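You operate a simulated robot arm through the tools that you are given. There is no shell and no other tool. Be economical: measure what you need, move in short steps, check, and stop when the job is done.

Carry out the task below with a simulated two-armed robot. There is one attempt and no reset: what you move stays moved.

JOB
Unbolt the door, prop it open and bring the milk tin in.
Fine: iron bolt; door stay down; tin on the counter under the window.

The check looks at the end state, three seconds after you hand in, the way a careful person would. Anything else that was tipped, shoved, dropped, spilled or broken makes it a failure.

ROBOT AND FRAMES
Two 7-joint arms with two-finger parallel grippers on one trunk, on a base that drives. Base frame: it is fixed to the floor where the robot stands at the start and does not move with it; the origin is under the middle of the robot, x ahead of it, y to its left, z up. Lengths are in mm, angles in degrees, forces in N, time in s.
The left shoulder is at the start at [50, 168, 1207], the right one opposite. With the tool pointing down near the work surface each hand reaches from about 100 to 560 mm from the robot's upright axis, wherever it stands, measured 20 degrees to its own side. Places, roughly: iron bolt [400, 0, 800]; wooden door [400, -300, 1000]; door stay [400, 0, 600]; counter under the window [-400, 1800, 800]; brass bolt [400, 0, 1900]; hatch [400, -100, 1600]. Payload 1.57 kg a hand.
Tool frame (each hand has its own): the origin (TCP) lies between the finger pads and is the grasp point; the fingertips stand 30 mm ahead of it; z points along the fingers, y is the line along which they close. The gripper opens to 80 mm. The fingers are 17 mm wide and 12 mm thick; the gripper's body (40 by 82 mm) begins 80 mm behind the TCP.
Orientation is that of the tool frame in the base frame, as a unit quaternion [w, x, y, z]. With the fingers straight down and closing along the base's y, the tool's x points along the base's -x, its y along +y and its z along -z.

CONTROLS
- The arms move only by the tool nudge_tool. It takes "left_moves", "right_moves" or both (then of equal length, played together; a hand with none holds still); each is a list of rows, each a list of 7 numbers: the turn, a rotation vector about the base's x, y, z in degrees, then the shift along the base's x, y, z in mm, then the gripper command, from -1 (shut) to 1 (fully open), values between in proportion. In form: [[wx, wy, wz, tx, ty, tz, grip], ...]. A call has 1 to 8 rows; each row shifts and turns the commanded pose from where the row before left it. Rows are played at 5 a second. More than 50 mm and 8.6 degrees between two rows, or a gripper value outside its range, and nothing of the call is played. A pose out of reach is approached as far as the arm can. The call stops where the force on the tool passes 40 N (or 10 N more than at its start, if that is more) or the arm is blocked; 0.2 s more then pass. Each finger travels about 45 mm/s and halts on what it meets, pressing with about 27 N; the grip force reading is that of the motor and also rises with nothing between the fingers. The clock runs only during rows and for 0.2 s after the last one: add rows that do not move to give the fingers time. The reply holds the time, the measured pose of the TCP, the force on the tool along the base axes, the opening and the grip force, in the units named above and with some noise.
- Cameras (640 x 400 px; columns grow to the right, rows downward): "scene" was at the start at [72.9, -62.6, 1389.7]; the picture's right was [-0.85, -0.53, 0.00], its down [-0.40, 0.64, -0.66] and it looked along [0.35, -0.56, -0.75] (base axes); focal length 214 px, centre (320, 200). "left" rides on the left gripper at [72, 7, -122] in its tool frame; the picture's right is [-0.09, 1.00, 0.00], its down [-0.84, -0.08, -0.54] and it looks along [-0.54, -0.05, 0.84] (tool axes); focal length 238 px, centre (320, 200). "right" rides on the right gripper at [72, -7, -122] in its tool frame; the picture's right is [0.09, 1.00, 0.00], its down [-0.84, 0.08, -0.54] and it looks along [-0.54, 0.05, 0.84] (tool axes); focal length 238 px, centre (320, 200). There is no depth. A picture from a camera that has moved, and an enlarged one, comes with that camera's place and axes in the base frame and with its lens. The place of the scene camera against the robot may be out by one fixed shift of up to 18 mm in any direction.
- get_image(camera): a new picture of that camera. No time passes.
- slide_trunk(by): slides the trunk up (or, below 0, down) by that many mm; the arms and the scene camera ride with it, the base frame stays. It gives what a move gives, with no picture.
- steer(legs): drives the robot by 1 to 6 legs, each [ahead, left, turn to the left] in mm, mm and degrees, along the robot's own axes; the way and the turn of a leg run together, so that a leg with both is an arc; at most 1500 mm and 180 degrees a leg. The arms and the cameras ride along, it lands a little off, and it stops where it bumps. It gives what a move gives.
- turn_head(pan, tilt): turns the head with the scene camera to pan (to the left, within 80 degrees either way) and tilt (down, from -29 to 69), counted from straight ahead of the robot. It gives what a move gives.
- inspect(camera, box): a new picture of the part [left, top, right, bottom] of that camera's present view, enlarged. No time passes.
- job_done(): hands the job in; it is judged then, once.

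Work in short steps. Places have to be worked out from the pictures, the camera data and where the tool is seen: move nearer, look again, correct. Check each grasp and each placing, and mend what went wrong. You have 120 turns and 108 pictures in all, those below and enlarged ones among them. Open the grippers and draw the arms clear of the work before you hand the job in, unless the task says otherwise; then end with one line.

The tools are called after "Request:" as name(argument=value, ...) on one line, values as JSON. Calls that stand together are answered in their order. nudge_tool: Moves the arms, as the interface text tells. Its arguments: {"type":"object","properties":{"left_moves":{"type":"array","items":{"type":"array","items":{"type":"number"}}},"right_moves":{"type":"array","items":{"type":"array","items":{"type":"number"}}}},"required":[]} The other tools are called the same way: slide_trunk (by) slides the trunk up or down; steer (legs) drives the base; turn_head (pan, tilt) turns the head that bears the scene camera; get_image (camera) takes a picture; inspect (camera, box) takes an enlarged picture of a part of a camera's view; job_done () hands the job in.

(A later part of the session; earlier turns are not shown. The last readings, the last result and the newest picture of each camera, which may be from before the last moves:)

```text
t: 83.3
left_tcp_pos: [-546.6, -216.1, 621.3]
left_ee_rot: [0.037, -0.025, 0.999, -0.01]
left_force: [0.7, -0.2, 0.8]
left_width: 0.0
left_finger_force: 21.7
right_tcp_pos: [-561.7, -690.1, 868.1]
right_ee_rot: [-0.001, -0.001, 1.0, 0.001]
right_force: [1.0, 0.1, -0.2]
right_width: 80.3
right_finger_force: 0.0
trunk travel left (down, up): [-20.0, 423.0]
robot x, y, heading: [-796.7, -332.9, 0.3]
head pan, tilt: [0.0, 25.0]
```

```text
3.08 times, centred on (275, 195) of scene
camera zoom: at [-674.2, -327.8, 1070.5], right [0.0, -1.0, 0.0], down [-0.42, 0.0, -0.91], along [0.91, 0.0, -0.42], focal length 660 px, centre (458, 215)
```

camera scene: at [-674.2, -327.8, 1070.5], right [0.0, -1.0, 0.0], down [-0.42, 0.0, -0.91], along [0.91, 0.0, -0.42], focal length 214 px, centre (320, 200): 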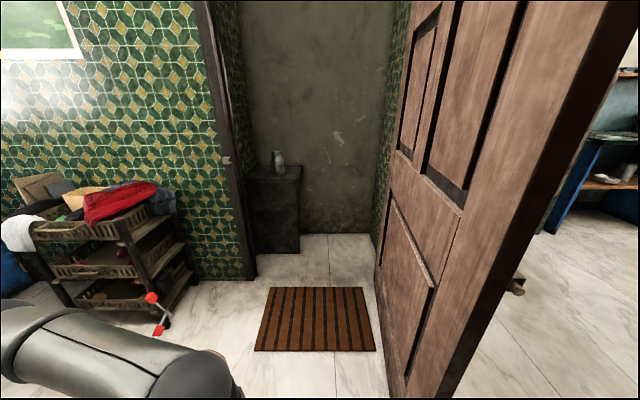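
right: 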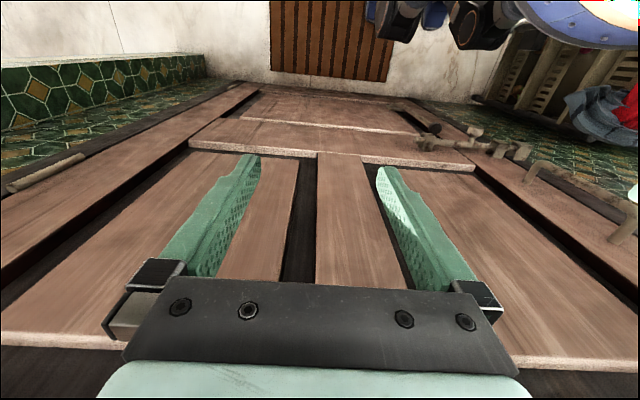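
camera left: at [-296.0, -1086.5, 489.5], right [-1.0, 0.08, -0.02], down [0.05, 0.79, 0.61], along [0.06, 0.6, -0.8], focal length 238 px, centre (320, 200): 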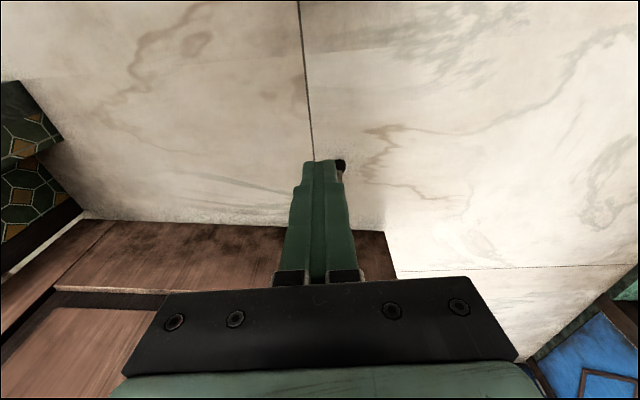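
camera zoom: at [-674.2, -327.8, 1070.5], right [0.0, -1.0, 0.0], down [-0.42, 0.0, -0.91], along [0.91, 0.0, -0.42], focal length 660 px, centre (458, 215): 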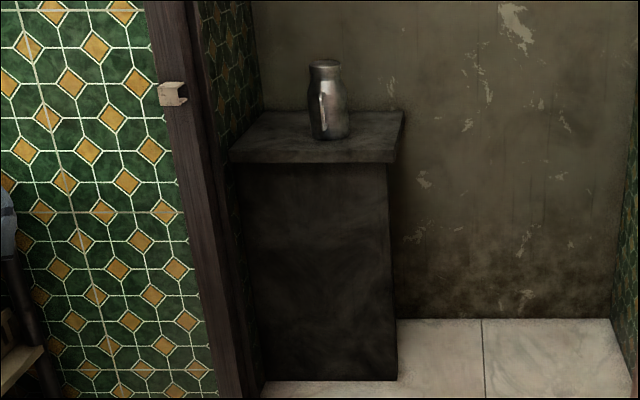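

The tin stands on the stand near [730, -45], z from about 600 to 770. The doorway is narrow for both elbows, so I'll tuck the right hand inward and look at how wide the arms stand.

Request:
nudge_tool(right_moves=[[0, 0, 0, 10, 40, 0, -1], [0, 0, 0, 10, 40, 0, -1], [0, 0, 0, 10, 40, 0, -1], [0, 0, 0, 10, 40, 0, -1], [0, 0, 0, 0, 40, 0, -1]])

Request:
turn_head(pan=-70, tilt=45)

Request:
get_image(camera="scene")

Request:
turn_head(pan=70, tilt=45)

Request:
get_image(camera="scene")

```text
t: 84.5
left_tcp_pos: [-547.0, -217.7, 621.1]
left_ee_rot: [0.037, -0.023, 0.999, -0.009]
left_force: [-0.6, 0.2, 0.4]
left_width: 0.1
left_finger_force: 21.7
right_tcp_pos: [-524.8, -490.0, 867.6]
right_ee_rot: [-0.002, 0.0, 1.0, 0.002]
right_force: [-0.1, 0.4, -0.2]
right_width: 0.0
right_finger_force: 14.9
trunk travel left (down, up): [-20.0, 423.0]
robot x, y, heading: [-800.7, -332.5, -0.1]
head pan, tilt: [0.0, 25.0]
```

```text
t: 85.9
left_tcp_pos: [-547.4, -216.5, 621.8]
left_ee_rot: [0.038, -0.024, 0.999, -0.009]
left_force: [-0.9, 0.6, 0.3]
left_width: 0.0
left_finger_force: 21.4
right_tcp_pos: [-524.2, -493.2, 868.6]
right_ee_rot: [-0.002, 0.001, 1.0, 0.001]
right_force: [0.0, -0.4, 0.5]
right_width: 0.0
right_finger_force: 21.3
trunk travel left (down, up): [-20.0, 423.0]
robot x, y, heading: [-797.5, -326.7, -0.1]
head pan, tilt: [-70.0, 45.0]
```

```text
45 pictures are left
camera scene: at [-738.6, -404.2, 1040.0], right [-0.94, -0.34, 0.0], down [-0.24, 0.66, -0.71], along [0.24, -0.66, -0.71], focal length 214 px, centre (320, 200)
```

scene: 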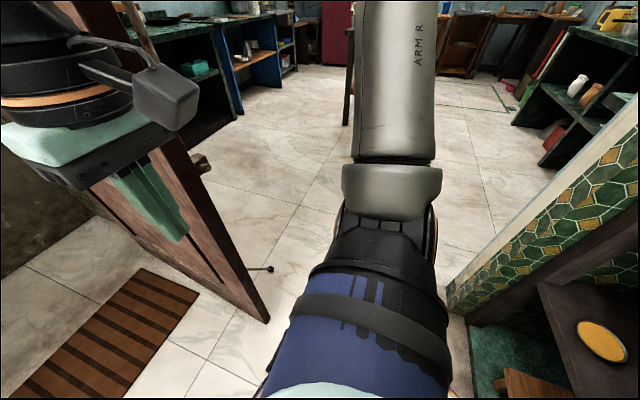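

```text
t: 88.1
left_tcp_pos: [-546.5, -217.2, 621.1]
left_ee_rot: [0.038, -0.023, 0.999, -0.009]
left_force: [0.2, 0.5, 0.0]
left_width: 0.0
left_finger_force: 21.4
right_tcp_pos: [-523.3, -492.6, 868.1]
right_ee_rot: [-0.001, -0.001, 1.0, 0.001]
right_force: [-0.5, 0.3, 0.3]
right_width: 0.1
right_finger_force: 21.2
trunk travel left (down, up): [-20.0, 423.0]
robot x, y, heading: [-796.8, -331.2, -0.0]
head pan, tilt: [70.0, 45.0]
```

```text
44 pictures are left
camera scene: at [-738.5, -251.4, 1040.0], right [0.94, -0.34, 0.0], down [-0.24, -0.66, -0.71], along [0.24, 0.66, -0.71], focal length 214 px, centre (320, 200)
```

scene: 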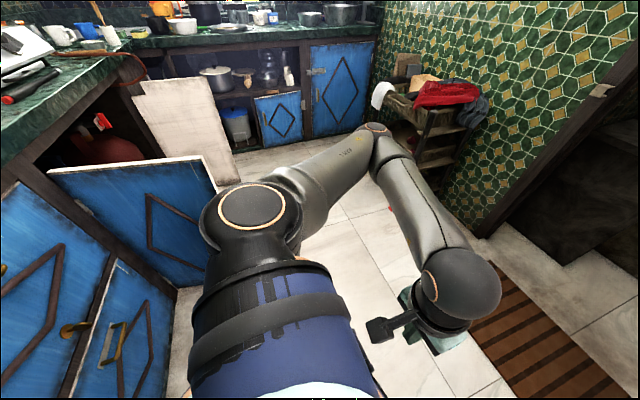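

With the right hand tucked in, its elbow stands high and wide. Stretching that arm forward should draw the elbow in, so I'll do that and look again.

Request:
nudge_tool(right_moves=[[0, 0, 0, 45, 10, 0, -1], [0, 0, 0, 45, 10, 0, -1], [0, 0, 0, 45, 10, 0, -1], [0, 0, 0, 45, 0, 0, -1], [0, 0, 0, 40, 0, 0, -1], [0, 0, 0, 40, 0, 0, -1]])

Request:
turn_head(pan=-60, tilt=25)

Request:
get_image(camera="scene")

```text
t: 89.6
left_tcp_pos: [-559.0, -216.9, 626.5]
left_ee_rot: [0.048, -0.02, 0.999, -0.012]
left_force: [-1.0, 0.1, 0.0]
left_width: 0.1
left_finger_force: 21.1
right_tcp_pos: [-379.9, -493.6, 878.2]
right_ee_rot: [0.044, -0.082, 0.995, -0.035]
right_force: [0.3, -0.4, 0.3]
right_width: 0.0
right_finger_force: 21.1
right hand out of reach, approached as far as the arm can: row 3, 4, 5, 6
trunk travel left (down, up): [-20.0, 423.0]
robot x, y, heading: [-801.4, -331.7, -0.5]
head pan, tilt: [70.0, 45.0]
stopped in row 6 (right hand): the arm was blocked; the commanded pose is now the measured one
```

```text
t: 91.7
left_tcp_pos: [-557.7, -216.3, 627.9]
left_ee_rot: [0.05, -0.022, 0.998, -0.012]
left_force: [-0.4, 1.0, 0.6]
left_width: 0.1
left_finger_force: 21.1
right_tcp_pos: [-380.8, -492.4, 878.0]
right_ee_rot: [0.046, -0.086, 0.995, -0.035]
right_force: [0.1, 0.1, -0.3]
right_width: 0.2
right_finger_force: 21.5
trunk travel left (down, up): [-20.0, 423.0]
robot x, y, heading: [-802.1, -330.3, -0.3]
head pan, tilt: [-60.0, 25.0]
```

```text
43 pictures are left
camera scene: at [-743.5, -404.6, 1072.7], right [-0.87, -0.5, -0.02], down [-0.19, 0.36, -0.91], along [0.46, -0.79, -0.41], focal length 214 px, centre (320, 200)
```

scene: 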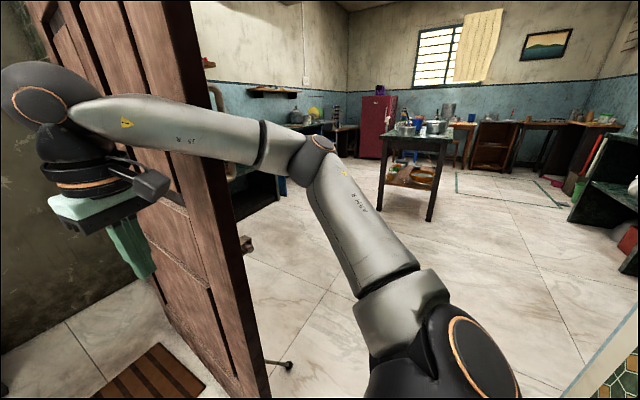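

The right forearm met the door's edge and stopped. I'll draw it back the way it came and see whether the door moved.

Request:
nudge_tool(right_moves=[[0, 0, 0, -30, 0, 0, -1], [0, 0, 0, -40, 0, 0, -1], [0, 0, 0, -40, 0, 0, -1], [0, 0, 0, -35, 5, 0, -1]])

Request:
turn_head(pan=-50, tilt=35)

Request:
get_image(camera="scene")

```text
t: 92.7
left_tcp_pos: [-548.0, -217.3, 622.2]
left_ee_rot: [0.037, -0.024, 0.999, -0.009]
left_force: [-0.3, -0.7, 0.5]
left_width: 0.0
left_finger_force: 21.0
right_tcp_pos: [-506.1, -493.8, 858.4]
right_ee_rot: [0.021, -0.073, 0.997, -0.028]
right_force: [-0.1, -0.2, -0.2]
right_width: 0.0
right_finger_force: 21.6
trunk travel left (down, up): [-20.0, 423.0]
robot x, y, heading: [-799.9, -332.0, -0.2]
head pan, tilt: [-60.0, 25.0]
```

```text
t: 93.4
left_tcp_pos: [-550.5, -217.1, 622.2]
left_ee_rot: [0.038, -0.023, 0.999, -0.009]
left_force: [0.3, -0.1, 0.3]
left_width: 0.1
left_finger_force: 21.2
right_tcp_pos: [-505.4, -494.2, 858.1]
right_ee_rot: [0.021, -0.073, 0.997, -0.029]
right_force: [-0.3, -0.2, -0.5]
right_width: 0.1
right_finger_force: 21.1
trunk travel left (down, up): [-20.0, 423.0]
robot x, y, heading: [-798.6, -327.7, -0.3]
head pan, tilt: [-50.0, 35.0]
```

```text
42 pictures are left
camera scene: at [-712.9, -395.2, 1054.8], right [-0.77, -0.64, 0.0], down [-0.37, 0.44, -0.82], along [0.52, -0.63, -0.57], focal length 214 px, centre (320, 200)
```

scene: 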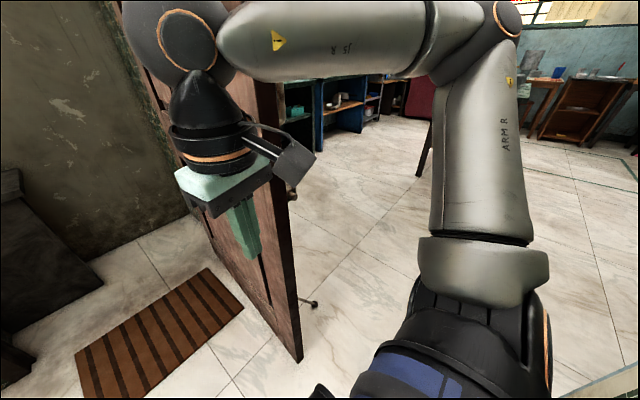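

The door and stay haven't moved. I'll raise the trunk and turn the robot about 65° to the right, so the arms lie along the passage and the left shoulder leads, then slide in sideways.

Request:
slide_trunk(by=250)

Request:
steer(legs=[[70, 0, 0], [0, 0, -65]])

Request:
steer(legs=[[-90, 284, 0]])

Request:
turn_head(pan=65, tilt=30)

Request:
get_image(camera="scene")

```text
t: 96.0
left_tcp_pos: [-548.8, -217.9, 872.8]
left_ee_rot: [0.038, -0.023, 0.999, -0.009]
left_force: [0.0, 0.1, 0.2]
left_width: 0.1
left_finger_force: 21.1
right_tcp_pos: [-504.7, -494.0, 1108.6]
right_ee_rot: [0.021, -0.073, 0.997, -0.029]
right_force: [-0.6, 0.1, -0.3]
right_width: 0.0
right_finger_force: 21.4
trunk travel left (down, up): [-270.0, 173.0]
robot x, y, heading: [-799.5, -334.4, -0.3]
head pan, tilt: [-50.0, 35.0]
```

```text
t: 99.9
left_tcp_pos: [-523.8, -513.9, 872.3]
left_ee_rot: [0.027, 0.525, 0.85, -0.029]
left_force: [-0.3, 0.6, 0.2]
left_width: 0.1
left_finger_force: 21.6
right_tcp_pos: [-758.5, -666.4, 1107.7]
right_ee_rot: [0.002, 0.479, 0.877, -0.036]
right_force: [-1.0, -0.7, 1.0]
right_width: 0.0
right_finger_force: 21.8
trunk travel left (down, up): [-270.0, 173.0]
robot x, y, heading: [-729.4, -332.2, -66.1]
head pan, tilt: [-50.0, 35.0]
```

```text
t: 101.9
left_tcp_pos: [-303.8, -319.0, 873.3]
left_ee_rot: [0.027, 0.524, 0.851, -0.028]
left_force: [0.2, 0.4, 1.1]
left_width: 0.0
left_finger_force: 21.2
right_tcp_pos: [-538.4, -472.5, 1108.1]
right_ee_rot: [0.002, 0.48, 0.876, -0.036]
right_force: [-0.8, 0.4, -0.4]
right_width: 0.0
right_finger_force: 21.0
trunk travel left (down, up): [-270.0, 173.0]
robot x, y, heading: [-507.6, -140.6, -65.9]
head pan, tilt: [-50.0, 35.0]
```

```text
t: 103.9
left_tcp_pos: [-304.9, -320.1, 872.6]
left_ee_rot: [0.026, 0.524, 0.851, -0.029]
left_force: [1.0, -0.1, -0.1]
left_width: 0.1
left_finger_force: 21.4
right_tcp_pos: [-538.7, -472.0, 1107.4]
right_ee_rot: [0.004, 0.481, 0.876, -0.035]
right_force: [1.2, -0.1, 0.0]
right_width: 0.0
right_finger_force: 21.0
trunk travel left (down, up): [-270.0, 173.0]
robot x, y, heading: [-508.3, -138.5, -66.2]
head pan, tilt: [65.0, 30.0]
```

```text
41 pictures are left
camera scene: at [-411.9, -171.5, 1312.6], right [-0.02, -1.0, 0.0], down [-0.5, 0.01, -0.87], along [0.87, -0.02, -0.5], focal length 214 px, centre (320, 200)
```

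scene: 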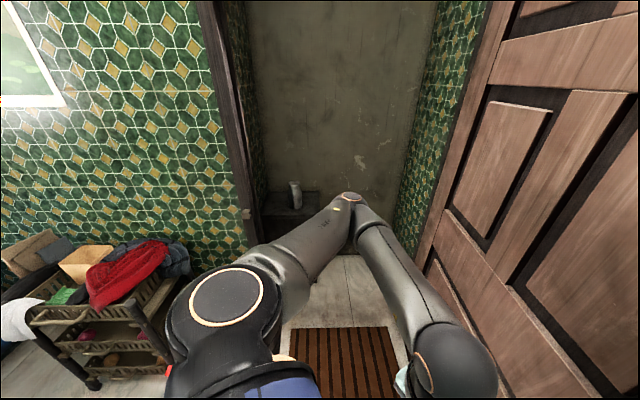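

The tin triangulates consistently to [726, -47], with its middle at z≈700. I'll slide in through the doorway in two legs and look again.

Request:
steer(legs=[[119, 280, 0], [119, 280, 0]])

Request:
turn_head(pan=65, tilt=40)

Request:
get_image(camera="scene")

Request:
get_image(camera="left")

```text
t: 107.6
left_tcp_pos: [309.6, -308.1, 872.2]
left_ee_rot: [0.027, 0.524, 0.851, -0.028]
left_force: [-0.6, 0.6, 0.2]
left_width: 0.1
left_finger_force: 21.2
right_tcp_pos: [75.0, -460.7, 1108.3]
right_ee_rot: [0.002, 0.48, 0.877, -0.036]
right_force: [-0.5, -0.5, 0.4]
right_width: 0.1
right_finger_force: 21.2
trunk travel left (down, up): [-270.0, 173.0]
robot x, y, heading: [104.5, -125.0, -66.3]
head pan, tilt: [65.0, 30.0]
```

```text
t: 108.3
left_tcp_pos: [309.6, -308.1, 872.0]
left_ee_rot: [0.026, 0.524, 0.851, -0.028]
left_force: [0.0, 0.3, 0.5]
left_width: 0.0
left_finger_force: 21.7
right_tcp_pos: [73.8, -461.1, 1109.0]
right_ee_rot: [0.003, 0.48, 0.876, -0.035]
right_force: [0.2, -1.0, -0.1]
right_width: 0.2
right_finger_force: 21.2
trunk travel left (down, up): [-270.0, 173.0]
robot x, y, heading: [100.3, -124.0, -66.0]
head pan, tilt: [65.0, 40.0]
```

```text
40 pictures are left
camera scene: at [195.1, -159.3, 1297.3], right [-0.02, -1.0, 0.0], down [-0.64, 0.01, -0.77], along [0.77, -0.01, -0.64], focal length 214 px, centre (320, 200)
```

scene: 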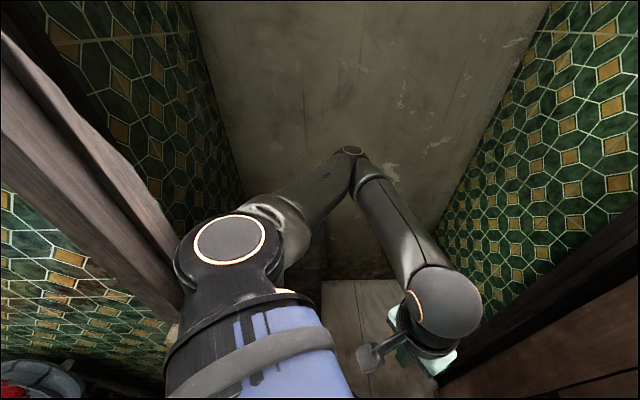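

```text
39 pictures are left
camera left: at [281.1, -231.9, 987.9], right [0.93, 0.37, -0.01], down [0.3, -0.74, 0.6], along [0.21, -0.57, -0.8], focal length 238 px, centre (320, 200)
```

left: 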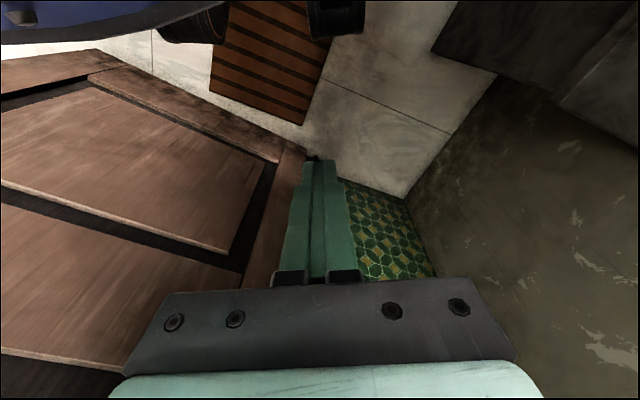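

I'm inside the doorway, but the left arm hides the tin. I'll bring the left hand round toward the tin at a safe height, yawing it so its camera looks along +x.

Request:
nudge_tool(left_moves=[[0, 0, 8, 25, 22, 10, -1], [0, 0, 8, 25, 22, 10, -1], [0, 0, 8, 25, 22, 10, 0], [0, 0, 8, 25, 22, 10, 1], [0, 0, 8, 25, 22, 10, 1], [0, 0, 8, 25, 22, 10, 1], [0, 0, 8, 25, 22, 0, 1], [0, 0, 7, 25, 22, 0, 1]])

Request:
get_image(camera="left")

Request:
get_image(camera="scene")

```text
t: 110.2
left_tcp_pos: [525.5, -209.3, 936.0]
left_ee_rot: [0.038, 0.001, 0.999, -0.011]
left_force: [-0.3, 0.1, 0.6]
left_width: 80.2
left_finger_force: 0.1
left hand out of reach, approached as far as the arm can: row 1, 2, 3, 4, 5, 6
right_tcp_pos: [73.6, -460.3, 1109.3]
right_ee_rot: [0.003, 0.479, 0.877, -0.035]
right_force: [0.0, 0.0, 0.1]
right_width: 0.0
right_finger_force: 21.8
trunk travel left (down, up): [-270.0, 173.0]
robot x, y, heading: [106.1, -123.2, -66.0]
head pan, tilt: [65.0, 40.0]
```

```text
38 pictures are left
camera left: at [445.0, -201.5, 1051.0], right [0.1, 1.0, -0.01], down [0.79, -0.07, 0.6], along [0.6, -0.07, -0.8], focal length 238 px, centre (320, 200)
```

left: 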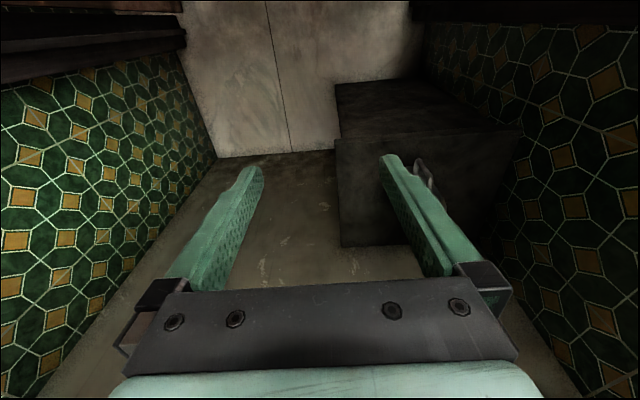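

```text
37 pictures are left
camera scene: at [194.9, -159.0, 1297.3], right [-0.02, -1.0, 0.0], down [-0.64, 0.01, -0.77], along [0.77, -0.01, -0.64], focal length 214 px, centre (320, 200)
```

scene: 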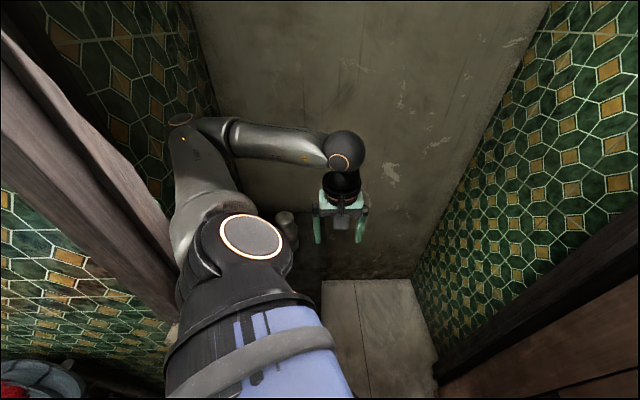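

The tin shows in both views, just left of the hand. Reaching further should straighten the elbow rather than push it into the wall, so I'll move toward it in small rows at the same height.

Request:
nudge_tool(left_moves=[[0, 0, 0, 15, 18, 5, 1], [0, 0, 0, 15, 18, 5, 1], [0, 0, 0, 15, 18, 5, 1], [0, 0, 0, 15, 18, 5, 1], [0, 0, 0, 15, 18, 0, 1], [0, 0, 0, 15, 18, 0, 1], [0, 0, 0, 10, 18, 0, 1], [0, 0, 0, 10, 18, 0, 1]])

Request:
get_image(camera="left")

Request:
get_image(camera="scene")

```text
t: 111.5
left_tcp_pos: [583.3, -187.9, 931.3]
left_ee_rot: [-0.015, 0.092, 0.995, -0.025]
left_force: [0.6, -0.7, 0.3]
left_width: 80.0
left_finger_force: 0.1
right_tcp_pos: [74.6, -475.7, 1106.1]
right_ee_rot: [-0.002, 0.49, 0.871, -0.03]
right_force: [0.9, 0.2, 0.3]
right_width: 0.0
right_finger_force: 21.1
trunk travel left (down, up): [-270.0, 173.0]
robot x, y, heading: [103.6, -129.1, -67.6]
head pan, tilt: [65.0, 40.0]
stopped in row 6 (left hand): the arm was blocked; the commanded pose is now the measured one
```

```text
36 pictures are left
camera left: at [517.5, -162.5, 1053.0], right [0.27, 0.96, -0.05], down [0.83, -0.2, 0.53], along [0.49, -0.19, -0.85], focal length 238 px, centre (320, 200)
```

left: 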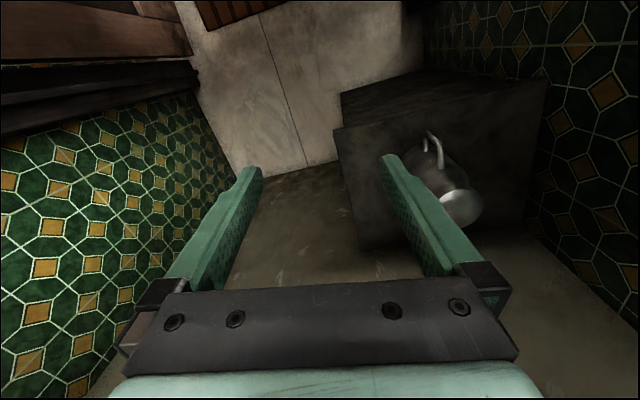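

```text
35 pictures are left
camera scene: at [202.1, -180.0, 1297.1], right [-0.04, -1.0, -0.01], down [-0.65, 0.04, -0.76], along [0.76, -0.02, -0.65], focal length 214 px, centre (320, 200)
```

scene: 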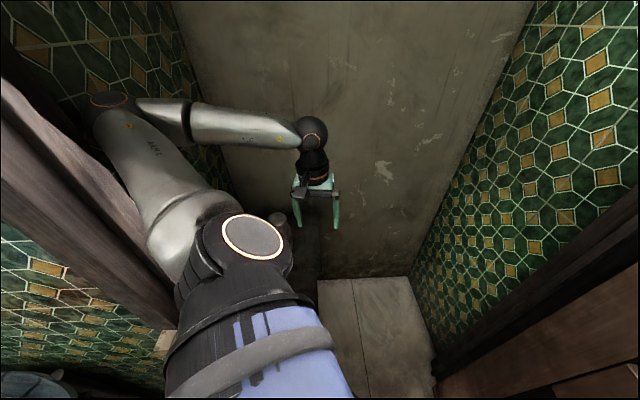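

The left elbow has met the alcove's left wall, so the left arm is the wrong one here. The right arm's elbow would bulge into the free right side. I'll fold the left arm back the way it came and drive out to turn round.

Request:
nudge_tool(left_moves=[[0, 0, 0, -25, -9, 0, 1], [0, 0, 0, -30, -10, 0, 1], [0, 0, -8, -35, -15, 0, 1], [0, 0, -8, -35, -15, 0, 1], [0, 0, -8, -35, -15, 0, 1], [0, 0, -8, -35, -15, -8, 0], [0, 0, -8, -35, -15, -8, -1], [0, 0, -8, -30, -15, -8, -1]])

Request:
nudge_tool(left_moves=[[0, 0, -8, -5, -5, -10, -1], [0, 0, -5, -5, -5, -10, -1], [0, 0, 0, 0, 0, 0, -1]])

Request:
get_image(camera="scene")

```text
t: 113.3
left_tcp_pos: [355.7, -311.6, 922.5]
left_ee_rot: [-0.017, 0.479, 0.877, -0.025]
left_force: [0.1, -1.1, 0.1]
left_width: 11.7
left_finger_force: 0.2
left hand out of reach, approached as far as the arm can: row 3, 4, 5, 6
right_tcp_pos: [71.4, -462.7, 1107.5]
right_ee_rot: [0.003, 0.485, 0.874, -0.035]
right_force: [-0.1, 0.1, 0.0]
right_width: 0.0
right_finger_force: 20.4
trunk travel left (down, up): [-270.0, 173.0]
robot x, y, heading: [105.1, -125.5, -67.0]
head pan, tilt: [65.0, 40.0]
```

```text
t: 114.1
left_tcp_pos: [345.0, -320.1, 901.9]
left_ee_rot: [-0.022, 0.574, 0.818, -0.024]
left_force: [0.6, -0.2, -1.1]
left_width: 0.0
left_finger_force: 21.3
right_tcp_pos: [71.4, -460.7, 1109.1]
right_ee_rot: [0.002, 0.485, 0.874, -0.035]
right_force: [-0.6, -0.4, -0.5]
right_width: 0.4
right_finger_force: 21.3
trunk travel left (down, up): [-270.0, 173.0]
robot x, y, heading: [105.1, -123.8, -66.9]
head pan, tilt: [65.0, 40.0]
```

```text
34 pictures are left
camera scene: at [195.8, -161.9, 1297.2], right [-0.03, -1.0, 0.0], down [-0.64, 0.02, -0.77], along [0.77, -0.02, -0.64], focal length 214 px, centre (320, 200)
```

scene: 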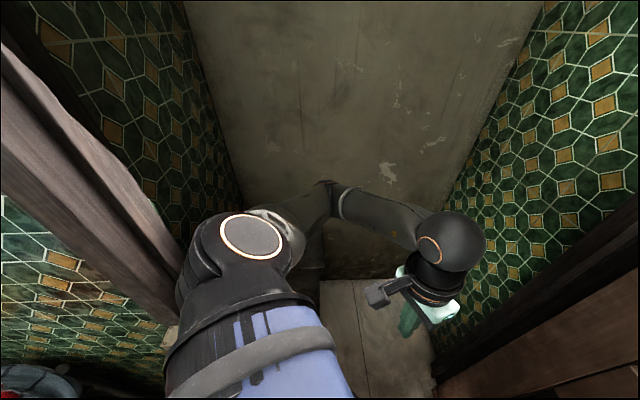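

The left arm is folded again. I'll drive out to about [-620, -60], turn left so the right shoulder leads, and check.

Request:
steer(legs=[[-342, -643, 0]])

Request:
steer(legs=[[0, 0, 127]])

Request:
turn_head(pan=-62, tilt=30)

Request:
get_image(camera="scene")

```text
t: 118.0
left_tcp_pos: [-374.4, -257.2, 903.1]
left_ee_rot: [-0.021, 0.572, 0.82, -0.023]
left_force: [-0.2, 0.3, -0.6]
left_width: 0.0
left_finger_force: 21.3
right_tcp_pos: [-647.8, -399.5, 1107.9]
right_ee_rot: [0.003, 0.483, 0.875, -0.036]
right_force: [-0.4, -0.7, 0.1]
right_width: 0.2
right_finger_force: 21.2
trunk travel left (down, up): [-270.0, 173.0]
robot x, y, heading: [-615.5, -66.8, -66.8]
head pan, tilt: [65.0, 40.0]
```

```text
t: 123.7
left_tcp_pos: [-604.3, 246.4, 902.6]
left_ee_rot: [0.012, -0.473, 0.881, -0.03]
left_force: [0.0, -0.2, 0.0]
left_width: 0.0
left_finger_force: 21.3
right_tcp_pos: [-329.8, 110.4, 1109.2]
right_ee_rot: [0.033, -0.562, 0.826, -0.014]
right_force: [0.2, 0.1, -0.1]
right_width: 0.2
right_finger_force: 21.3
trunk travel left (down, up): [-270.0, 173.0]
robot x, y, heading: [-617.1, -65.8, 59.6]
head pan, tilt: [65.0, 40.0]
```

```text
t: 125.7
left_tcp_pos: [-604.4, 246.5, 902.3]
left_ee_rot: [0.011, -0.472, 0.881, -0.029]
left_force: [0.3, -0.5, -0.5]
left_width: 0.0
left_finger_force: 21.4
right_tcp_pos: [-328.7, 108.9, 1108.2]
right_ee_rot: [0.033, -0.562, 0.826, -0.014]
right_force: [0.9, -0.1, -0.8]
right_width: 0.1
right_finger_force: 21.4
trunk travel left (down, up): [-270.0, 173.0]
robot x, y, heading: [-617.4, -63.8, 59.9]
head pan, tilt: [-62.0, 30.0]
```

```text
33 pictures are left
camera scene: at [-516.0, -29.4, 1312.6], right [-0.04, -1.0, 0.0], down [-0.5, 0.02, -0.87], along [0.87, -0.03, -0.5], focal length 214 px, centre (320, 200)
```

scene: 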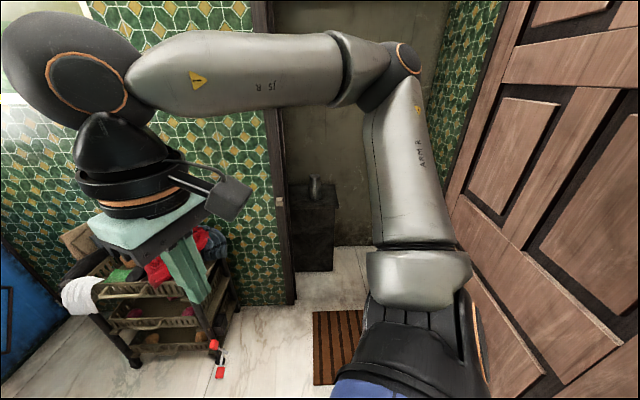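

The tin still stands undisturbed. I'll slide in with the right side leading, along y≈-220.

Request:
steer(legs=[[73, -439, 0]])

Request:
steer(legs=[[175, -303, 0]])

Request:
turn_head(pan=-62, tilt=40)

Request:
get_image(camera="scene")

```text
t: 128.4
left_tcp_pos: [-189.5, 88.1, 902.0]
left_ee_rot: [0.012, -0.471, 0.881, -0.029]
left_force: [0.6, -0.5, 0.4]
left_width: 0.3
left_finger_force: 21.3
right_tcp_pos: [86.0, -48.3, 1108.4]
right_ee_rot: [0.032, -0.562, 0.826, -0.014]
right_force: [0.1, -0.1, 0.0]
right_width: 0.0
right_finger_force: 21.2
trunk travel left (down, up): [-270.0, 173.0]
robot x, y, heading: [-202.9, -218.7, 59.6]
head pan, tilt: [-62.0, 30.0]
```

```text
t: 130.7
left_tcp_pos: [160.0, 85.3, 901.6]
left_ee_rot: [0.011, -0.474, 0.88, -0.03]
left_force: [0.4, 0.6, -0.8]
left_width: 0.2
left_finger_force: 21.0
right_tcp_pos: [436.0, -49.5, 1107.9]
right_ee_rot: [0.032, -0.564, 0.825, -0.014]
right_force: [1.5, -0.5, 0.0]
right_width: 0.2
right_finger_force: 21.3
trunk travel left (down, up): [-270.0, 173.0]
robot x, y, heading: [150.6, -225.5, 60.3]
head pan, tilt: [-62.0, 30.0]
```

```text
t: 131.4
left_tcp_pos: [160.1, 87.0, 902.7]
left_ee_rot: [0.012, -0.474, 0.88, -0.029]
left_force: [-0.2, -0.1, 0.4]
left_width: 0.0
left_finger_force: 21.1
right_tcp_pos: [437.2, -48.6, 1108.5]
right_ee_rot: [0.034, -0.565, 0.824, -0.014]
right_force: [-0.4, 0.2, 0.4]
right_width: 0.3
right_finger_force: 21.5
trunk travel left (down, up): [-270.0, 173.0]
robot x, y, heading: [148.6, -220.0, 60.0]
head pan, tilt: [-62.0, 40.0]
```

```text
32 pictures are left
camera scene: at [244.9, -188.9, 1297.3], right [-0.04, -1.0, 0.0], down [-0.64, 0.02, -0.77], along [0.77, -0.03, -0.64], focal length 214 px, centre (320, 200)
```

scene: 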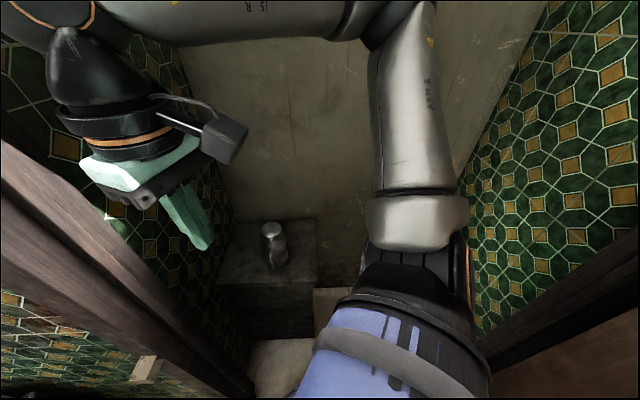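

I have a clear view of the tin now and will enlarge it.

Request:
inspect(camera="scene", box=[215, 200, 335, 300])

```text
4.00 times, centred on (275, 250) of scene
camera zoom: at [244.9, -188.9, 1297.3], right [-0.04, -1.0, 0.0], down [-0.64, 0.02, -0.77], along [0.77, -0.03, -0.64], focal length 858 px, centre (500, 0)
```

zoom: 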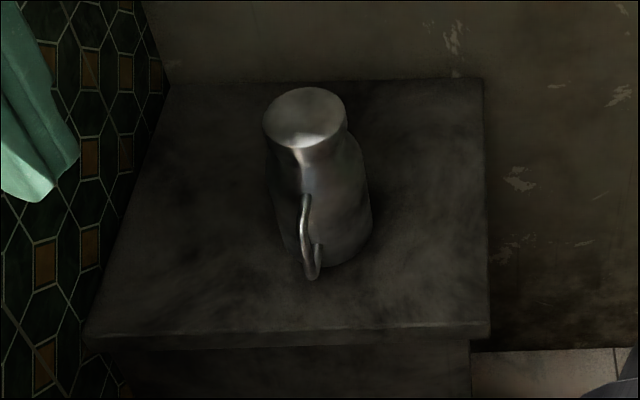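

The tin's top is at about [735, -47, 775–785] and about 68 mm wide; its handle faces -x and its body is wider. I'll bring the right hand over with yaw so its fingers close along y and don't meet the handle.

Request:
nudge_tool(right_moves=[[0, 0, -8, 22, 0, -14, 1], [0, 0, -8, 22, 0, -14, 1], [0, 0, -8, 22, 0, -14, 1], [0, 0, -8, 22, 0, -14, 1], [0, 0, -8, 22, 0, -14, 1], [0, 0, -8, 22, 0, -14, 1], [0, 0, -8, 22, 0, -14, 1], [0, 0, -8, 22, 0, -14, 1]])

Request:
get_image(camera="right")

Request:
get_image(camera="scene")

```text
t: 133.2
left_tcp_pos: [159.3, 86.5, 901.8]
left_ee_rot: [0.012, -0.474, 0.88, -0.03]
left_force: [-0.7, -0.4, -0.6]
left_width: 0.1
left_finger_force: 21.0
right_tcp_pos: [613.0, -50.2, 995.2]
right_ee_rot: [0.021, -0.04, 0.999, -0.029]
right_force: [0.3, 0.0, -1.0]
right_width: 79.8
right_finger_force: 0.0
trunk travel left (down, up): [-270.0, 173.0]
robot x, y, heading: [149.7, -222.6, 60.1]
head pan, tilt: [-62.0, 40.0]
```

```text
30 pictures are left
camera right: at [538.0, -55.6, 1114.6], right [-0.17, 0.98, -0.06], down [0.8, 0.18, 0.57], along [0.57, 0.05, -0.82], focal length 238 px, centre (320, 200)
```

right: 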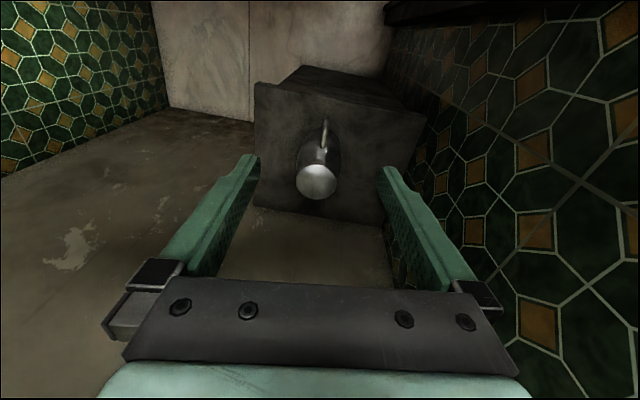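

```text
29 pictures are left
camera scene: at [245.1, -188.8, 1297.2], right [-0.04, -1.0, 0.0], down [-0.64, 0.02, -0.77], along [0.77, -0.03, -0.64], focal length 214 px, centre (320, 200)
```

scene: 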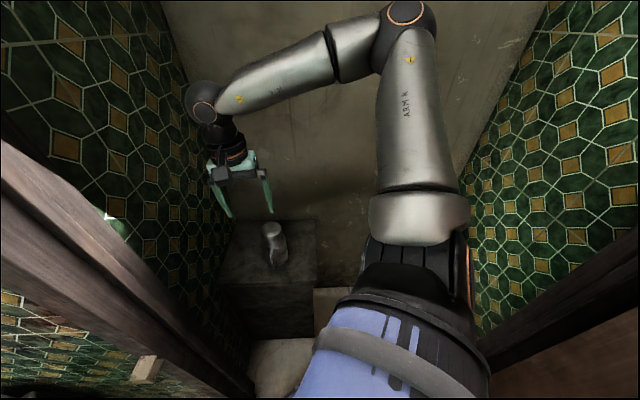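

The hand camera agrees: the tin's top is at [735, -48, 783]. I'll level the tool and go to just above the tin.

Request:
nudge_tool(right_moves=[[1.6, 1.2, -2.3, 25, 0, -25, 1], [1.6, 1.3, -2.3, 25, 1, -25, 1], [0, 0, 0, 25, 1, -25, 1], [0, 0, 0, 25, 0, -25, 1], [0, 0, 0, 22, 0, -25, 1], [0, 0, 0, 0, 0, -5, 1]])

Request:
get_image(camera="right")

Request:
inspect(camera="scene", box=[185, 140, 345, 290])

```text
t: 134.6
left_tcp_pos: [159.9, 85.8, 901.5]
left_ee_rot: [0.012, -0.474, 0.88, -0.03]
left_force: [0.1, -0.7, -0.3]
left_width: 0.0
left_finger_force: 21.1
right_tcp_pos: [737.4, -47.4, 865.0]
right_ee_rot: [-0.001, -0.001, 1.0, -0.002]
right_force: [1.3, 0.5, -0.7]
right_width: 80.1
right_finger_force: 0.1
trunk travel left (down, up): [-270.0, 173.0]
robot x, y, heading: [148.3, -224.1, 60.2]
head pan, tilt: [-62.0, 40.0]
```

```text
28 pictures are left
camera right: at [666.0, -54.2, 988.8], right [-0.09, 1.0, 0.0], down [0.84, 0.08, 0.54], along [0.54, 0.05, -0.84], focal length 238 px, centre (320, 200)
```

right: 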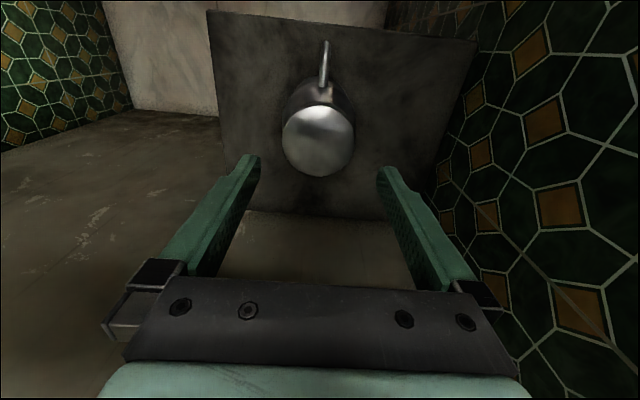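

```text
2.67 times, centred on (265, 215) of scene
camera zoom: at [244.9, -188.9, 1297.2], right [-0.04, -1.0, 0.0], down [-0.64, 0.02, -0.77], along [0.77, -0.03, -0.64], focal length 572 px, centre (467, 160)
```

zoom: 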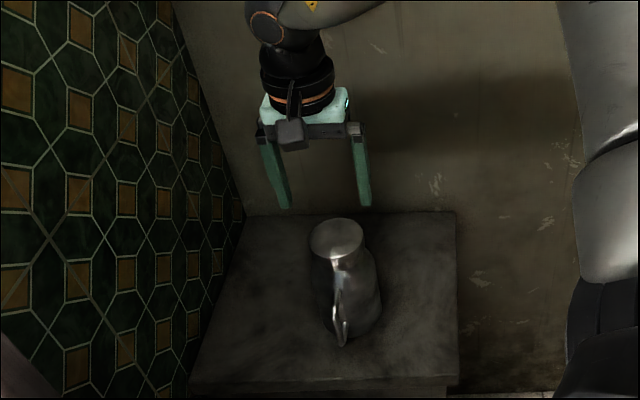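

The top is at [738, -49, 778] and about 64 mm wide, centred in the 80 mm gap. I'll descend to TCP z≈773 and look before closing.

Request:
nudge_tool(right_moves=[[0, 0, 0, 0.5, -1.5, -25, 1], [0, 0, 0, 0, 0, -25, 1], [0, 0, 0, 0, 0, -20, 1], [0, 0, 0, 0, 0, -12, 1], [0, 0, 0, 0, 0, -10, 1]])

Request:
get_image(camera="right")

```text
t: 135.8
left_tcp_pos: [160.1, 86.0, 902.3]
left_ee_rot: [0.012, -0.474, 0.88, -0.029]
left_force: [-0.4, -0.1, 0.2]
left_width: 0.0
left_finger_force: 21.4
right_tcp_pos: [734.0, -48.5, 774.6]
right_ee_rot: [-0.001, 0.0, 1.0, -0.002]
right_force: [1.0, -0.2, 0.1]
right_width: 80.0
right_finger_force: 0.0
trunk travel left (down, up): [-270.0, 173.0]
robot x, y, heading: [147.8, -226.1, 60.1]
head pan, tilt: [-62.0, 40.0]
```

```text
26 pictures are left
camera right: at [664.7, -56.2, 896.6], right [-0.09, 1.0, 0.0], down [0.84, 0.08, 0.54], along [0.54, 0.05, -0.84], focal length 238 px, centre (320, 200)
```

right: 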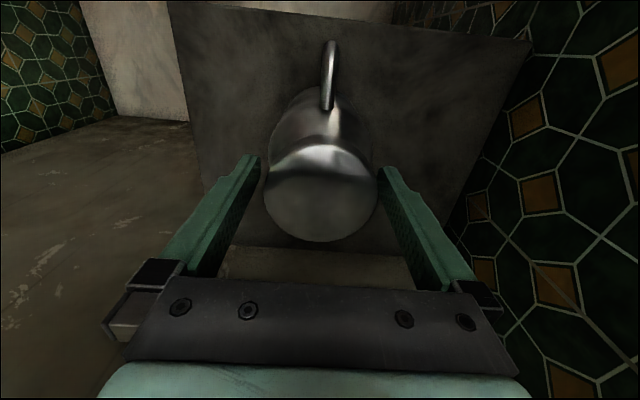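

The fingers straddle the top on both sides without contact. I'll close on it.

Request:
nudge_tool(right_moves=[[0, 0, 0, 0, 0, 0, -1], [0, 0, 0, 0, 0, 0, -1], [0, 0, 0, 0, 0, 0, -1], [0, 0, 0, 0, 0, 0, -1]])

Request:
nudge_tool(right_moves=[[0, 0, 0, 0, 0, 8, -1], [0, 0, 0, 0, 0, 10, -1], [0, 0, 0, 0, 0, 12, -1], [0, 0, 0, 0, 0, 0, -1]])

Request:
get_image(camera="right")

Request:
inspect(camera="scene", box=[185, 140, 345, 290])

```text
t: 136.8
left_tcp_pos: [160.5, 86.4, 902.2]
left_ee_rot: [0.012, -0.474, 0.88, -0.031]
left_force: [-0.1, -0.1, 0.6]
left_width: 0.0
left_finger_force: 21.2
right_tcp_pos: [734.8, -48.1, 774.8]
right_ee_rot: [-0.001, -0.001, 1.0, -0.001]
right_force: [-0.4, 2.4, 0.0]
right_width: 72.4
right_finger_force: 27.7
trunk travel left (down, up): [-270.0, 173.0]
robot x, y, heading: [148.0, -227.6, 60.0]
head pan, tilt: [-62.0, 40.0]
```

```text
t: 137.8
left_tcp_pos: [161.1, 86.6, 901.7]
left_ee_rot: [0.012, -0.473, 0.88, -0.03]
left_force: [-0.3, 0.2, 0.5]
left_width: 0.0
left_finger_force: 21.3
right_tcp_pos: [735.5, -48.2, 804.0]
right_ee_rot: [-0.001, -0.001, 1.0, -0.001]
right_force: [0.5, -0.6, -7.0]
right_width: 61.2
right_finger_force: 27.1
trunk travel left (down, up): [-270.0, 173.0]
robot x, y, heading: [145.8, -221.6, 60.0]
head pan, tilt: [-62.0, 40.0]
```

```text
25 pictures are left
camera right: at [665.8, -56.3, 927.5], right [-0.09, 1.0, 0.0], down [0.84, 0.08, 0.54], along [0.54, 0.05, -0.84], focal length 238 px, centre (320, 200)
```

right: 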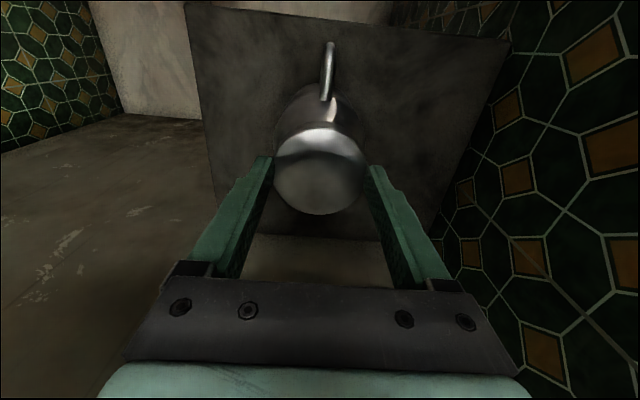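

```text
2.67 times, centred on (265, 215) of scene
camera zoom: at [245.4, -188.8, 1297.2], right [-0.04, -1.0, 0.0], down [-0.64, 0.02, -0.77], along [0.77, -0.03, -0.64], focal length 572 px, centre (467, 160)
```

zoom: 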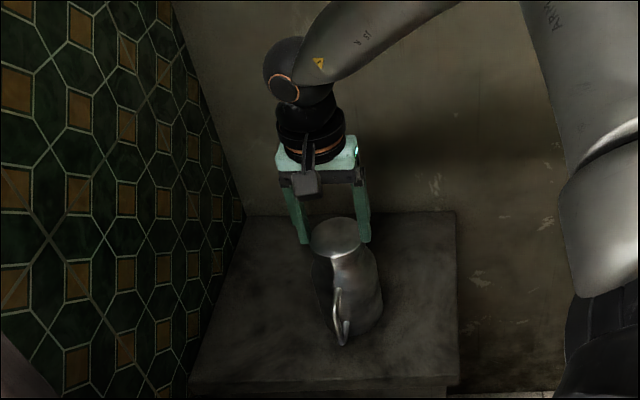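

The grip slid up the tapering shoulder and now holds only the rim at 61 mm, with the tin still on the stand. I'll look at its profile closely before gripping again.

Request:
inspect(camera="scene", box=[250, 190, 300, 240])

Request:
inspect(camera="right", box=[240, 30, 400, 230])

```text
8.00 times, centred on (275, 215) of scene
camera zoom: at [245.4, -188.8, 1297.2], right [-0.04, -1.0, 0.0], down [-0.64, 0.02, -0.77], along [0.77, -0.03, -0.64], focal length 1716 px, centre (680, 80)
```

zoom: 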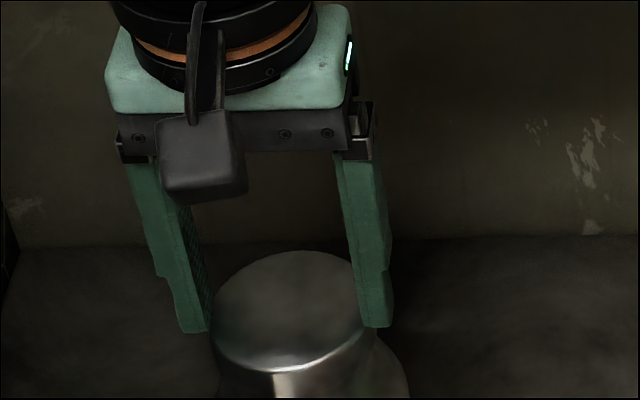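

```text
2.00 times, centred on (320, 130) of right
camera zoom: at [665.8, -56.3, 927.5], right [-0.09, 1.0, 0.0], down [0.84, 0.08, 0.54], along [0.54, 0.05, -0.84], focal length 477 px, centre (320, 340)
```

zoom: 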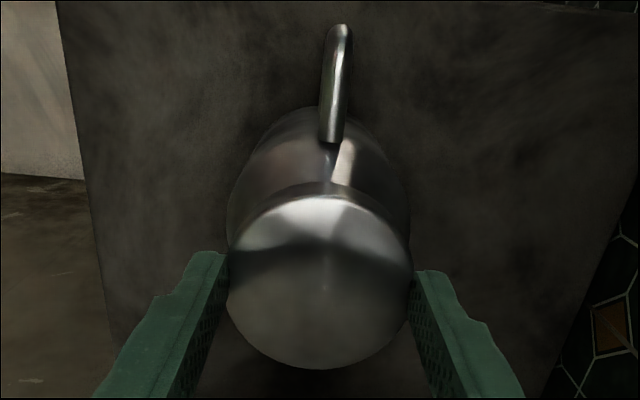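

The cap's straight side seems to reach about 30 mm down, with the shoulder flaring below it. I'll open slightly, lower to TCP z≈787 so the pads lie on the cap only, close, and lift slowly.

Request:
nudge_tool(right_moves=[[0, 0, 0, 0, 0, 0, 0.9], [0, 0, 0, 1, -0.5, 0, 0.9], [0, 0, 0, 0, 0, -9, 0.9], [0, 0, 0, 0, 0, -8, 0.9], [0, 0, 0, 0, 0, 0, -1], [0, 0, 0, 0, 0, 0, -1], [0, 0, 0, 0, 0, 0, -1], [0, 0, 0, 0, 0, 0, -1]])

Request:
nudge_tool(right_moves=[[0, 0, 0, 0, 0, 3, -1], [0, 0, 0, 0, 0, 5, -1], [0, 0, 0, 0, 0, 6, -1], [0, 0, 0, 0, 0, 6, -1], [0, 0, 0, 0, 0, 0, -1]])

Request:
inspect(camera="scene", box=[225, 160, 325, 285])

```text
t: 139.6
left_tcp_pos: [159.8, 85.4, 902.9]
left_ee_rot: [0.012, -0.473, 0.88, -0.029]
left_force: [-0.1, -0.2, 0.4]
left_width: 0.0
left_finger_force: 21.3
right_tcp_pos: [736.3, -50.1, 786.9]
right_ee_rot: [-0.001, -0.001, 1.0, -0.002]
right_force: [-0.4, -2.1, 0.2]
right_width: 67.7
right_finger_force: 27.0
trunk travel left (down, up): [-270.0, 173.0]
robot x, y, heading: [149.2, -221.1, 60.0]
head pan, tilt: [-62.0, 40.0]
```

```text
t: 140.8
left_tcp_pos: [161.3, 86.2, 901.3]
left_ee_rot: [0.011, -0.474, 0.88, -0.029]
left_force: [-0.5, -0.1, -0.4]
left_width: 0.0
left_finger_force: 21.4
right_tcp_pos: [736.2, -50.1, 806.5]
right_ee_rot: [-0.002, -0.001, 1.0, -0.002]
right_force: [0.7, -0.8, -6.9]
right_width: 60.2
right_finger_force: 27.4
trunk travel left (down, up): [-270.0, 173.0]
robot x, y, heading: [148.8, -227.3, 60.0]
head pan, tilt: [-62.0, 40.0]
```

```text
3.20 times, centred on (275, 222) of scene
camera zoom: at [245.5, -188.7, 1297.2], right [-0.04, -1.0, 0.0], down [-0.64, 0.02, -0.77], along [0.77, -0.03, -0.64], focal length 686 px, centre (464, 128)
```

zoom: 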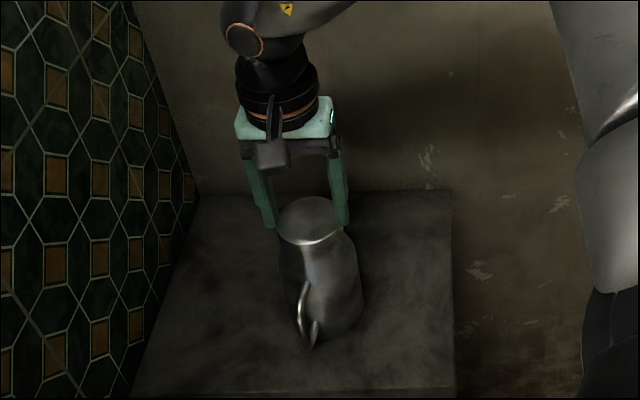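

The grip widths fit a cone: about 72, 68 and 61 mm going up, so the top-down grip slides off. I need the tin's side profile, so I'll open, rise clear and pull back with the hand pitched to look at it from the side.

Request:
nudge_tool(right_moves=[[0, 0, 0, 0, 0, 0, 1], [0, 0, 0, 0, 0, 0, 1], [0, 0, 0, 0, 0, 25, 1], [0, 0, 0, 0, 0, 30, 1], [0, -8, 0, -30, 0, 0, 1], [0, -8, 0, -35, 0, 0, 1], [0, -8, 0, -35, 0, 0, 1], [0, -8, 0, -35, 0, 0, 1]])

Request:
nudge_tool(right_moves=[[0, -8, 0, -30, 0, -10, 1], [0, -8, 0, -25, 0, -20, 1], [0, -8, 0, -20, 0, -25, 1]])

Request:
get_image(camera="right")

```text
t: 142.6
left_tcp_pos: [160.3, 87.0, 902.3]
left_ee_rot: [0.012, -0.474, 0.88, -0.029]
left_force: [0.6, 1.0, 0.4]
left_width: 0.0
left_finger_force: 21.6
right_tcp_pos: [599.3, -48.1, 863.4]
right_ee_rot: [0.276, -0.002, 0.961, -0.001]
right_force: [-0.6, 0.3, 0.0]
right_width: 80.1
right_finger_force: 0.1
trunk travel left (down, up): [-270.0, 173.0]
robot x, y, heading: [150.7, -223.5, 59.9]
head pan, tilt: [-62.0, 40.0]
```

```text
t: 143.4
left_tcp_pos: [160.6, 85.7, 902.1]
left_ee_rot: [0.012, -0.474, 0.88, -0.029]
left_force: [0.6, -0.3, 0.0]
left_width: 0.0
left_finger_force: 21.1
right_tcp_pos: [602.6, -83.0, 880.1]
right_ee_rot: [0.468, 0.0, 0.884, 0.0]
right_force: [-0.9, 0.0, 0.1]
right_width: 79.7
right_finger_force: 0.0
right hand out of reach, approached as far as the arm can: row 2, 3
trunk travel left (down, up): [-270.0, 173.0]
robot x, y, heading: [149.2, -227.0, 60.1]
head pan, tilt: [-62.0, 40.0]
```

```text
20 pictures are left
camera right: at [461.7, -91.2, 889.7], right [-0.05, 1.0, -0.08], down [0.02, 0.08, 1.0], along [1.0, 0.05, -0.03], focal length 238 px, centre (320, 200)
```

right: 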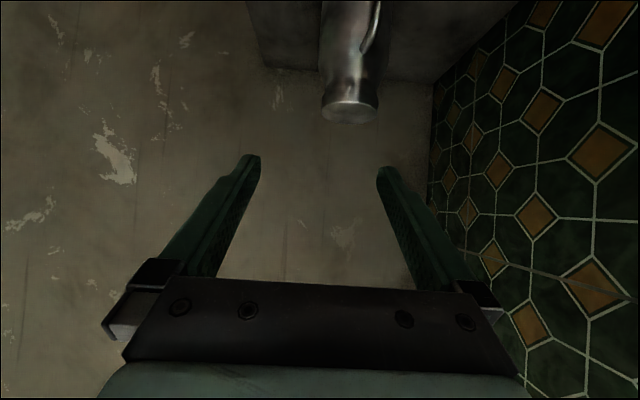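

Now there's a side view, upside down in the picture. I'll enlarge the tin.

Request:
inspect(camera="right", box=[290, 0, 410, 140])

```text
2.86 times, centred on (350, 70) of right
camera zoom: at [461.7, -91.2, 889.7], right [-0.05, 1.0, -0.08], down [0.02, 0.08, 1.0], along [1.0, 0.05, -0.03], focal length 681 px, centre (234, 571)
```

zoom: 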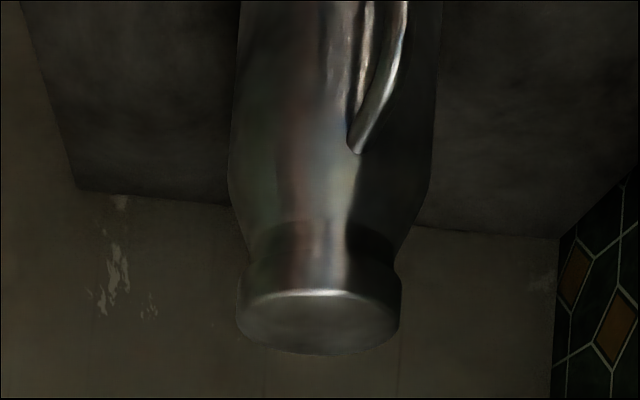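

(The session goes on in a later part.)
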